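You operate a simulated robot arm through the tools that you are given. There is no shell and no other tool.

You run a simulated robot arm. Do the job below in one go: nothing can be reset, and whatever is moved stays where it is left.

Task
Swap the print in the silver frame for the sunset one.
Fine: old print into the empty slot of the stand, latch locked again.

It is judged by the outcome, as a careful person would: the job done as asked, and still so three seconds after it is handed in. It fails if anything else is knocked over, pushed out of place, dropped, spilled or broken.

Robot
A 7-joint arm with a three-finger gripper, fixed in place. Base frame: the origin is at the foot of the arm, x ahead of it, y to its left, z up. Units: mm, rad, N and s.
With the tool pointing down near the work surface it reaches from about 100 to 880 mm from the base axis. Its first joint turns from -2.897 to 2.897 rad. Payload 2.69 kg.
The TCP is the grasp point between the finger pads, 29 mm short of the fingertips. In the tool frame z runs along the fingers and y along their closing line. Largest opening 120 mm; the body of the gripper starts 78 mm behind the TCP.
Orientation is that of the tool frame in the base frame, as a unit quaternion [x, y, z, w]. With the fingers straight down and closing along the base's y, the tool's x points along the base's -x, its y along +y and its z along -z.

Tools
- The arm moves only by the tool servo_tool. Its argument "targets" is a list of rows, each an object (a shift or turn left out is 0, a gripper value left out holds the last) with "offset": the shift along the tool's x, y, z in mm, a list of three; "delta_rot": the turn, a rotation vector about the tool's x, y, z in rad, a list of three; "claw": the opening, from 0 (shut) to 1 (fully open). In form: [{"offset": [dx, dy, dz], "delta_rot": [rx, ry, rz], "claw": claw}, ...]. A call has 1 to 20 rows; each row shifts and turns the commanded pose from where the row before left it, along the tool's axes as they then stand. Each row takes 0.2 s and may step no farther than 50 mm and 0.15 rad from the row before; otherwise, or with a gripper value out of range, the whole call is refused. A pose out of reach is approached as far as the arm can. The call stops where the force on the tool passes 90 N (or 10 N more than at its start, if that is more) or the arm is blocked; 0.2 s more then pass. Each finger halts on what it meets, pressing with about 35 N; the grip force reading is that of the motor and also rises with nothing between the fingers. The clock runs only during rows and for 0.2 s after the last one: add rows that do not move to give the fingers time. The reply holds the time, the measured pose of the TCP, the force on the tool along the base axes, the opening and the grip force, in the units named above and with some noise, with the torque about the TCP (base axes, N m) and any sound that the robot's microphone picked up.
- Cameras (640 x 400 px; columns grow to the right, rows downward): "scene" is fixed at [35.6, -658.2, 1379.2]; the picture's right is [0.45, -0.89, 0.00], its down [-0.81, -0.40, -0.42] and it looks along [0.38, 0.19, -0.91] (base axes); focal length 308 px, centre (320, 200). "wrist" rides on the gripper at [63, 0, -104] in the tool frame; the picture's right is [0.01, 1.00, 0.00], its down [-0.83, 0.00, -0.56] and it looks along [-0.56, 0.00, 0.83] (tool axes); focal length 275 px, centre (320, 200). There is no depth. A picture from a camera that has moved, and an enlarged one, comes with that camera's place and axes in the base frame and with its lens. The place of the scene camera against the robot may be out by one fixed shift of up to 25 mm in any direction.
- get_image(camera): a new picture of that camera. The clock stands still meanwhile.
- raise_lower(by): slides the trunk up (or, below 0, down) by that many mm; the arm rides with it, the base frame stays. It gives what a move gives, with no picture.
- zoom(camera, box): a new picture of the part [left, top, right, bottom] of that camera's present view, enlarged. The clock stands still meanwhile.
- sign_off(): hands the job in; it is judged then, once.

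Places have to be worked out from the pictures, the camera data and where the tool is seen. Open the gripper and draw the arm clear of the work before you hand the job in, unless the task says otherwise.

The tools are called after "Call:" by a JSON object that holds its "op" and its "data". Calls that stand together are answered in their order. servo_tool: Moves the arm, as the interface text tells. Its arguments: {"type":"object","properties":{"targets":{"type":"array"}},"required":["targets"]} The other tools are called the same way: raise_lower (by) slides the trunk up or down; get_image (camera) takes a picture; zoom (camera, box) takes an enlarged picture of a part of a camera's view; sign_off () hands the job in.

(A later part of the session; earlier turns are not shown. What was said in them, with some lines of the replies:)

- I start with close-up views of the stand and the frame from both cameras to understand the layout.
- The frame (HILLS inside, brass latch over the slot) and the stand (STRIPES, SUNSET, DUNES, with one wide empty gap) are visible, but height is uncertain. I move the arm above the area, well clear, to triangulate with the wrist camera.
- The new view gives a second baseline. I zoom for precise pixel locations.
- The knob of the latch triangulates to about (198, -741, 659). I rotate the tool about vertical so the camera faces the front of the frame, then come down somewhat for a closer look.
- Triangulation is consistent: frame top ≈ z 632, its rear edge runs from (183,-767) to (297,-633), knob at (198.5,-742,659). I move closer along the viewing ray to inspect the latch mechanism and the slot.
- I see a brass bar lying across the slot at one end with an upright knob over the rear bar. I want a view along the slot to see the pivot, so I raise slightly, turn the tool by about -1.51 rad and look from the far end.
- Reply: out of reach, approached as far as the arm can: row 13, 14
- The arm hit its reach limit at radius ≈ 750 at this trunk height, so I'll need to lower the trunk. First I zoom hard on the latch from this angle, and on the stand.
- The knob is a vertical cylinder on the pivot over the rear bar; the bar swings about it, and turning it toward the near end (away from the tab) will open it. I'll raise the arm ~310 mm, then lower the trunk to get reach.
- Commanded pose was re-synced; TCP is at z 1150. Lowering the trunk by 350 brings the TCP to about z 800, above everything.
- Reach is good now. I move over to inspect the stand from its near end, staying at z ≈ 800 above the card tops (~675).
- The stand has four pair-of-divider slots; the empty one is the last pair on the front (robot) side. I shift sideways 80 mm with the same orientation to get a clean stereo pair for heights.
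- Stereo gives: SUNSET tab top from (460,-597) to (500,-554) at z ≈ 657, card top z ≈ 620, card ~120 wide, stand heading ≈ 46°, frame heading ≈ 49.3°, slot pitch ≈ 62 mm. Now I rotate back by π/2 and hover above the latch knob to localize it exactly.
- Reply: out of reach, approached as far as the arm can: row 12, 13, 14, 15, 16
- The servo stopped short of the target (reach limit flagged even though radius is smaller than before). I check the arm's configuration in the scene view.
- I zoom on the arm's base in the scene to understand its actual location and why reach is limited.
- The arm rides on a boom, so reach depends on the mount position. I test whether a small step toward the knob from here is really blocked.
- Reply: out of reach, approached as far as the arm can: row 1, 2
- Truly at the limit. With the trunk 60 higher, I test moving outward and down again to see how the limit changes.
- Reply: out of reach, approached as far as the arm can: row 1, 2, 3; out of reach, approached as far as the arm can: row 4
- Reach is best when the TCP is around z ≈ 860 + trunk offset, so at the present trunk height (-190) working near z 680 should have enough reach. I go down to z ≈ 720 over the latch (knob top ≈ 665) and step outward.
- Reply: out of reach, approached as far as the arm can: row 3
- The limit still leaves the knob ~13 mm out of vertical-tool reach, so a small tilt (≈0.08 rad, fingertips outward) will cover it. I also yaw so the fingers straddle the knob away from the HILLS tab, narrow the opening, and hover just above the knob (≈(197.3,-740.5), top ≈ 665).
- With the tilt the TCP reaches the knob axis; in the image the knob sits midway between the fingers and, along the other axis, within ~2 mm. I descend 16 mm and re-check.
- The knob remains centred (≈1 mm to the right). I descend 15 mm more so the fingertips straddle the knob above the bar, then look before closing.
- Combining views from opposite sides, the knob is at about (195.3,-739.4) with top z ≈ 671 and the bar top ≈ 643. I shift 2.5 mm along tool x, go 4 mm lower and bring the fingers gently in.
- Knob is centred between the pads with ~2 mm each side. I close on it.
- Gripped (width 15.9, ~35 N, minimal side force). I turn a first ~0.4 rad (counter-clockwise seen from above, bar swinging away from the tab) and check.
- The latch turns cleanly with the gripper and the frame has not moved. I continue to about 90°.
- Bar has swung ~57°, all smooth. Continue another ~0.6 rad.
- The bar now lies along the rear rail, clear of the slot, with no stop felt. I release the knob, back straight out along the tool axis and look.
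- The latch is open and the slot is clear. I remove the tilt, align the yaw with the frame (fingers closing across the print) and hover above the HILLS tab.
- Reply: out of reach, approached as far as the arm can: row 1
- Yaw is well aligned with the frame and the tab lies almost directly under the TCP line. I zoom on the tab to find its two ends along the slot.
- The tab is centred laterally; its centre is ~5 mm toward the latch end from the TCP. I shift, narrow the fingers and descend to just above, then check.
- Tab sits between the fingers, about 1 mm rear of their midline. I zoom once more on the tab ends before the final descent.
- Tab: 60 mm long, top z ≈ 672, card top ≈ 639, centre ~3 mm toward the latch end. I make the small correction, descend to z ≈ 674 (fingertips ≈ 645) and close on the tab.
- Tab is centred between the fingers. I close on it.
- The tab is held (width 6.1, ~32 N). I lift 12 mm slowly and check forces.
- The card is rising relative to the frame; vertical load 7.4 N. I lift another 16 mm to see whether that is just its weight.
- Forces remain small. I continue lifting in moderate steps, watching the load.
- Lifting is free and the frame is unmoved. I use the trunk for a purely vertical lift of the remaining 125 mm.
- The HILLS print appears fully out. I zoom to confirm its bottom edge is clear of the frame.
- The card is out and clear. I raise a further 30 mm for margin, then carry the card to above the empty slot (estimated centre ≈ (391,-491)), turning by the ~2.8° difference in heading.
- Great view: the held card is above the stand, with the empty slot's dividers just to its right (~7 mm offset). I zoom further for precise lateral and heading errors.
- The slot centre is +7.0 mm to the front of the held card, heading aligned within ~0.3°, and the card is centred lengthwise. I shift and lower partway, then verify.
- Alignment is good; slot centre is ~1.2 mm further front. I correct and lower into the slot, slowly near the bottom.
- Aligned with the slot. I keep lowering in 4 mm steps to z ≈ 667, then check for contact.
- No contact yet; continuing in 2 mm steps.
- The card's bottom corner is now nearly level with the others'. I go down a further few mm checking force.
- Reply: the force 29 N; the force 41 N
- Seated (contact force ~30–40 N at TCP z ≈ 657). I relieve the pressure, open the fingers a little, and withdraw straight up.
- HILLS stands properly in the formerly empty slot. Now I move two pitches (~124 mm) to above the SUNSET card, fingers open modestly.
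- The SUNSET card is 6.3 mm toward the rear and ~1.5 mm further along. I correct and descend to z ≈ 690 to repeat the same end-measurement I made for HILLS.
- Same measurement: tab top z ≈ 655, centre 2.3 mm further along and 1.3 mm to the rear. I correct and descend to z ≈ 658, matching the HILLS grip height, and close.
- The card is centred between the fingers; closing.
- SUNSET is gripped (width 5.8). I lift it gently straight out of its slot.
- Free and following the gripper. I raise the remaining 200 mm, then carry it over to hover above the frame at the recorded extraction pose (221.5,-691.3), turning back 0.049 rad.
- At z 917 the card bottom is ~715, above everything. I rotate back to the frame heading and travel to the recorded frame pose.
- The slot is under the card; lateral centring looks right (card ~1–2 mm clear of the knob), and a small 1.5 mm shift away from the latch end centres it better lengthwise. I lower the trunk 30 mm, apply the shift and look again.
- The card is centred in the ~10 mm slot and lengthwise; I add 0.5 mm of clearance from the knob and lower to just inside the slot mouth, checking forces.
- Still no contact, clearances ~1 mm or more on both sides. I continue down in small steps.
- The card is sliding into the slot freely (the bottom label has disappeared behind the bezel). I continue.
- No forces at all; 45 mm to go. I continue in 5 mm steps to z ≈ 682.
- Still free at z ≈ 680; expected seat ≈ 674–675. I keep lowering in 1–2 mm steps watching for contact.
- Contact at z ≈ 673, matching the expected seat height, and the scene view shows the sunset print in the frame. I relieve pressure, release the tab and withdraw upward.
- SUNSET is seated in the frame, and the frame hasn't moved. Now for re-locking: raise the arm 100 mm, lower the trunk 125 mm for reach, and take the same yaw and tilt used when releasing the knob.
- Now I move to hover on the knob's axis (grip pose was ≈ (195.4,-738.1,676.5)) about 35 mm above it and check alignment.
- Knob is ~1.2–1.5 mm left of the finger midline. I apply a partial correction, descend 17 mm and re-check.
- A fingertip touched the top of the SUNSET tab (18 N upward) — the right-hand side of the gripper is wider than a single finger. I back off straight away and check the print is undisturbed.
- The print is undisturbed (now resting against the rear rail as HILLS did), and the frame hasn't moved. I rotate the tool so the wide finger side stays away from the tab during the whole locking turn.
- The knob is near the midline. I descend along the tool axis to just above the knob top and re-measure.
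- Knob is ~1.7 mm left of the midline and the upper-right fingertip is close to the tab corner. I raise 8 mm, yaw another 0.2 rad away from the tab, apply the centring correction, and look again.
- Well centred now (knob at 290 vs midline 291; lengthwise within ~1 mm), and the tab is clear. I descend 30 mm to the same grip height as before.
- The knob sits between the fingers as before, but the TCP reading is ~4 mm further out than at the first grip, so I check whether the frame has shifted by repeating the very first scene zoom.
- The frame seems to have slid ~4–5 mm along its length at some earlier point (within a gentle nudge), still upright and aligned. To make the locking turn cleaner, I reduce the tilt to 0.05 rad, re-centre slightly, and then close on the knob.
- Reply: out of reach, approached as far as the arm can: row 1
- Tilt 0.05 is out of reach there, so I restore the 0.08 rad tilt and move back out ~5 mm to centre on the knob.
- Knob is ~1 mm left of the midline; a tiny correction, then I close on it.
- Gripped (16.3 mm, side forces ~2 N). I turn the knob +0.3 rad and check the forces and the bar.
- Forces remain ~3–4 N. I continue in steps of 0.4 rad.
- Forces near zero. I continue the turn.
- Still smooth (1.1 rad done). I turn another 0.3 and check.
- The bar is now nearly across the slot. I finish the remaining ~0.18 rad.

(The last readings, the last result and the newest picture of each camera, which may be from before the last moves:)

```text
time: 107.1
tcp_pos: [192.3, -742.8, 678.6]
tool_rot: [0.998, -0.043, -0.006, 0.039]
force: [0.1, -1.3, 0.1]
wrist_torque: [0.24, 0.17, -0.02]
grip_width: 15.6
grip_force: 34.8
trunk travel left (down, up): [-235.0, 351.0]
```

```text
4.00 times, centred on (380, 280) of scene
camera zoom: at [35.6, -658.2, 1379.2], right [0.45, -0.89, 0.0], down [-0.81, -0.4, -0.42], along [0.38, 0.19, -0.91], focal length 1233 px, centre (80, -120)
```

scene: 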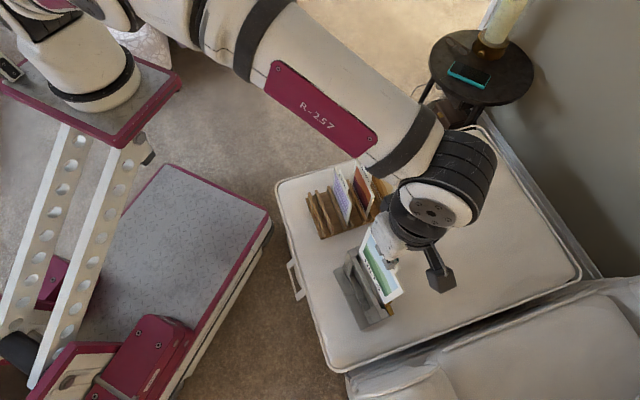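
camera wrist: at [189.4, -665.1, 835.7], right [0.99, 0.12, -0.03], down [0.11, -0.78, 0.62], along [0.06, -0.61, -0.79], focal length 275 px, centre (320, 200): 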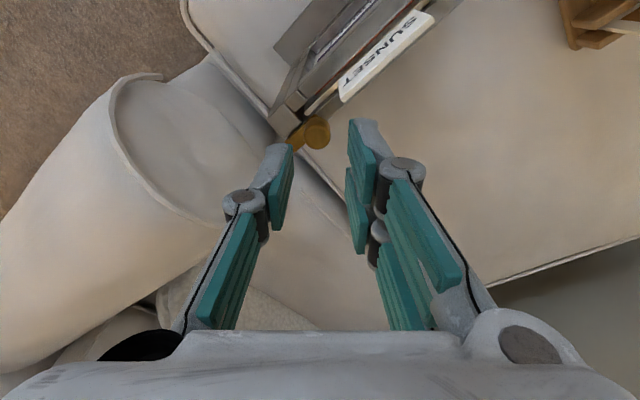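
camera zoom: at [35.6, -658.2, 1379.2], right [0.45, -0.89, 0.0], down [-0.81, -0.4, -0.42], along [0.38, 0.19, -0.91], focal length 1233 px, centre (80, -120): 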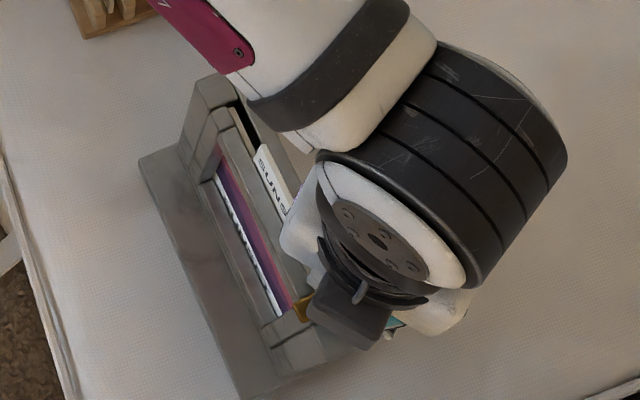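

The latch is turned back across the slot. I release gently with a small opening and withdraw along the tool axis.

Call:
{"op": "servo_tool", "data": {"targets": [{"claw": 0.16}, {"claw": 0.2}, {}, {"offset": [0, 0, -12]}, {"offset": [0, 0, -20]}, {"offset": [0, 0, -30]}, {"offset": [0, 0, -35]}, {}]}}

Call:
{"op": "get_image", "data": {"camera": "wrist"}}

Call:
{"op": "zoom", "data": {"camera": "wrist", "box": [220, 20, 420, 220]}}

Call:
{"op": "zoom", "data": {"camera": "scene", "box": [320, 235, 410, 335]}}

```text
time: 108.9
tcp_pos: [192.3, -732.1, 776.1]
tool_rot: [0.998, -0.043, -0.007, 0.039]
force: [0.6, -0.2, -0.5]
wrist_torque: [0.0, -0.03, -0.02]
grip_width: 24.1
grip_force: 0.1
trunk travel left (down, up): [-235.0, 351.0]
```

```text
taken
camera wrist: at [258.5, -729.7, 880.8], right [-0.08, -0.99, 0.08], down [-0.82, 0.11, 0.56], along [-0.57, -0.02, -0.82], focal length 275 px, centre (320, 200)
```

wrist: 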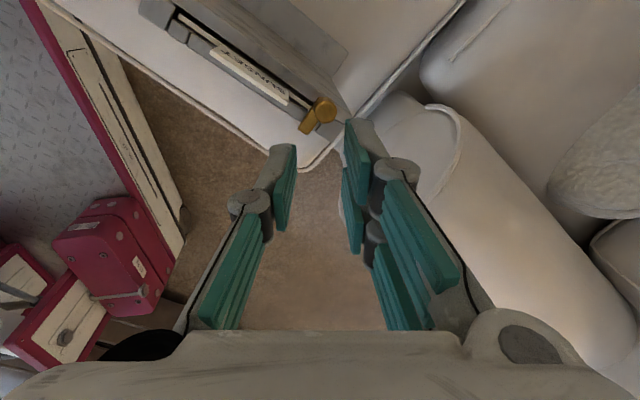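

```text
2.00 times, centred on (320, 120) of wrist
camera zoom: at [258.5, -729.7, 880.8], right [-0.08, -0.99, 0.08], down [-0.82, 0.11, 0.56], along [-0.57, -0.02, -0.82], focal length 551 px, centre (320, 360)
```

zoom: 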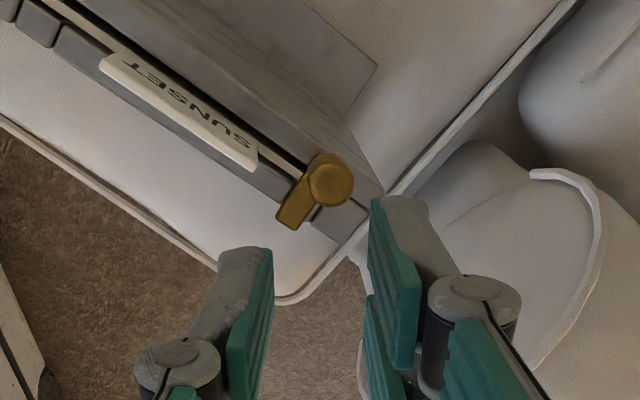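

```text
4.00 times, centred on (365, 285) of scene
camera zoom: at [35.6, -658.2, 1379.2], right [0.45, -0.89, 0.0], down [-0.81, -0.4, -0.42], along [0.38, 0.19, -0.91], focal length 1233 px, centre (140, -140)
```

zoom: 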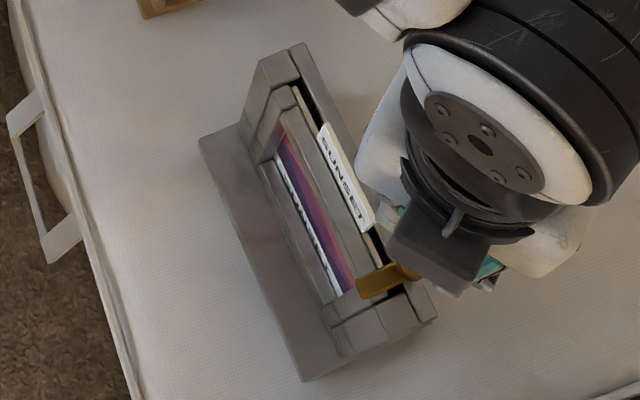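

The bar lies square across the slot over the SUNSET print — locked. I now withdraw up and back toward the base, straightening the tool.

Call:
{"op": "servo_tool", "data": {"targets": [{"offset": [0, 0, -40]}, {"offset": [0, 0, -40]}, {"offset": [0, 0, -40]}, {"offset": [0, -40, 0]}, {"offset": [0, -40, 0]}, {"offset": [0, -40, 0]}, {"offset": [0, -40, 0]}, {"offset": [0, -40, 0]}, {"offset": [0, -40, 0]}, {"offset": [0, -30, 0]}, {"delta_rot": [0.0796, 0.0098, 0], "claw": 0.5}, {}]}}

Call:
{"op": "get_image", "data": {"camera": "scene"}}

Call:
{"op": "zoom", "data": {"camera": "scene", "box": [320, 235, 410, 335]}}

Call:
{"op": "zoom", "data": {"camera": "scene", "box": [295, 145, 405, 245]}}

```text
time: 111.5
tcp_pos: [188.4, -694.9, 914.6]
tool_rot: [0.999, -0.044, 0.0, 0.0]
force: [0.4, 0.0, 0.2]
wrist_torque: [0.04, 0.03, 0.03]
grip_width: 60.1
grip_force: 0.1
out of reach, approached as far as the arm can: row 3, 4, 5, 6, 7, 8, 9, 10, 11
trunk travel left (down, up): [-235.0, 351.0]
```

```text
taken
```

scene: 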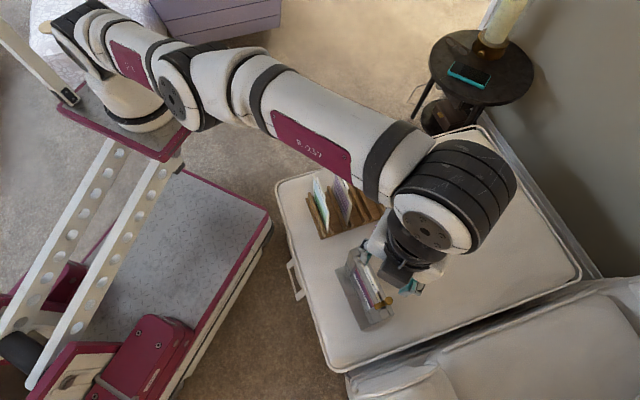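

```text
4.00 times, centred on (365, 285) of scene
camera zoom: at [35.6, -658.2, 1379.2], right [0.45, -0.89, 0.0], down [-0.81, -0.4, -0.42], along [0.38, 0.19, -0.91], focal length 1233 px, centre (140, -140)
```

zoom: 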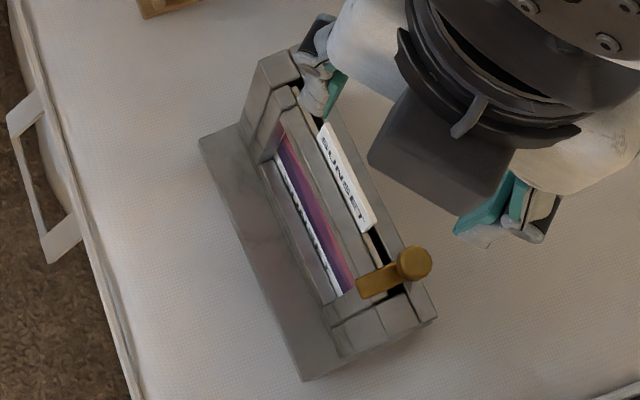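

```text
4.00 times, centred on (350, 195) of scene
camera zoom: at [35.6, -658.2, 1379.2], right [0.45, -0.89, 0.0], down [-0.81, -0.4, -0.42], along [0.38, 0.19, -0.91], focal length 1233 px, centre (200, 220)
```

zoom: 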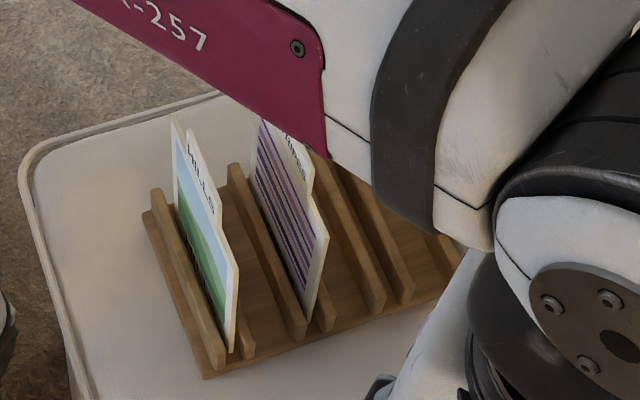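

The wrist yaw is near its joint limit, which blocks the retreat. I unwind the yaw first, then withdraw toward the base.

Call:
{"op": "servo_tool", "data": {"targets": [{"delta_rot": [0, 0, -0.15]}, {"delta_rot": [0, 0, -0.15]}, {"delta_rot": [0, 0, -0.15]}, {"delta_rot": [0, 0, -0.15]}, {"delta_rot": [0, 0, -0.15]}, {"delta_rot": [0, 0, -0.15]}, {"delta_rot": [0, 0, -0.15]}, {"delta_rot": [0, 0, -0.15]}, {"delta_rot": [0, 0, -0.15]}, {"delta_rot": [0, 0, -0.15]}, {"delta_rot": [0, 0, -0.15]}, {}]}}

```text
time: 114.1
tcp_pos: [190.2, -694.4, 914.8]
tool_rot: [0.709, 0.705, 0.001, 0.0]
force: [-0.2, 0.3, -0.7]
wrist_torque: [-0.02, -0.04, -0.01]
grip_width: 60.2
grip_force: 0.0
trunk travel left (down, up): [-235.0, 351.0]
```

Yaw is back to ~π/2 (tool x now points toward +y). I retreat 240 mm toward the base.

Call:
{"op": "servo_tool", "data": {"targets": [{"offset": [40, 0, 0]}, {"offset": [40, 0, 0]}, {"offset": [40, 0, 0]}, {"offset": [40, 0, 0]}, {"offset": [40, 0, 0]}, {"offset": [40, 0, -20]}, {"offset": [0, 0, -40]}, {}]}}

Call:
{"op": "get_image", "data": {"camera": "scene"}}

Call:
{"op": "zoom", "data": {"camera": "scene", "box": [295, 145, 405, 245]}}

Call:
{"op": "zoom", "data": {"camera": "scene", "box": [320, 235, 410, 335]}}

```text
time: 115.9
tcp_pos: [190.7, -456.2, 971.3]
tool_rot: [0.71, 0.704, 0.0, 0.0]
force: [0.5, -0.4, 0.3]
wrist_torque: [-0.03, -0.03, 0.0]
grip_width: 59.9
grip_force: 0.1
trunk travel left (down, up): [-235.0, 351.0]
```

```text
taken
```

scene: 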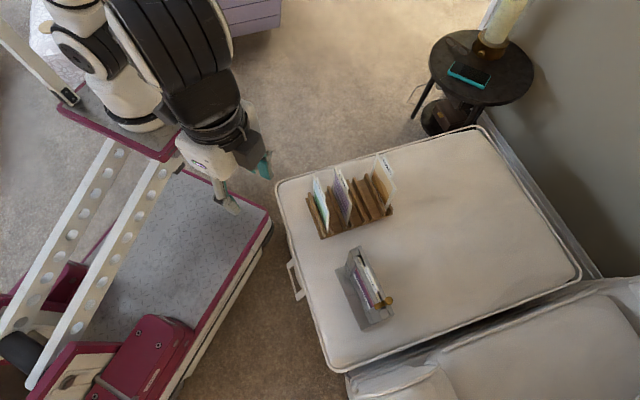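

```text
4.00 times, centred on (350, 195) of scene
camera zoom: at [35.6, -658.2, 1379.2], right [0.45, -0.89, 0.0], down [-0.81, -0.4, -0.42], along [0.38, 0.19, -0.91], focal length 1233 px, centre (200, 220)
```

zoom: 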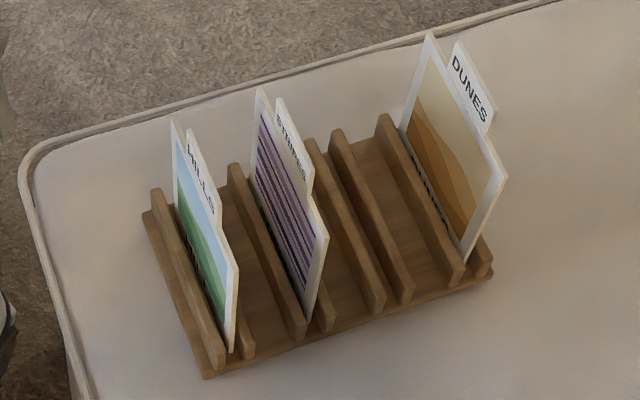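

```text
4.00 times, centred on (365, 285) of scene
camera zoom: at [35.6, -658.2, 1379.2], right [0.45, -0.89, 0.0], down [-0.81, -0.4, -0.42], along [0.38, 0.19, -0.91], focal length 1233 px, centre (140, -140)
```

zoom: 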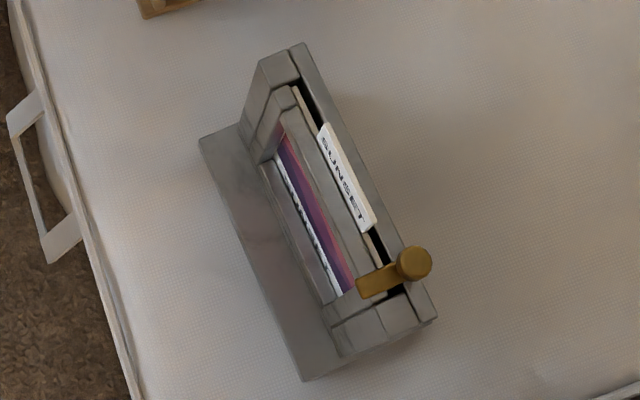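

The final views show HILLS standing in the formerly empty slot with STRIPES and DUNES untouched. SUNSET is seated in the silver frame, and the latch bar is back across the slot at its original angle. The frame sits roughly 6–8 mm from where it started because it slid slightly during handling, but it is upright and aligned. The gripper is open and the arm is clear, so I hand the job in.

Call:
{"op": "sign_off", "data": {}}

```text
The job is handed in.
```

The print swap is done and handed in; I haven't seen the judge's result.

- **Silver frame:** SUNSET is seated in it, and the latch bar is back across the slot at its original angle.
- **Stand:** HILLS stands in the slot that was empty. STRIPES and DUNES were not touched.
- **Arm:** the gripper is open and drawn clear of the work.

Two things did not go perfectly:

- **Frame shift:** the frame slid about 6–8 mm from its starting place while I was working on the latch and prints. It is still upright and I left it there, because pushing it back risked disturbing it more.
- **Tab contact:** on the way back to the latch a finger pressed on the top of SUNSET's tab, with about 18 N. I backed off at once, and the print stayed seated.
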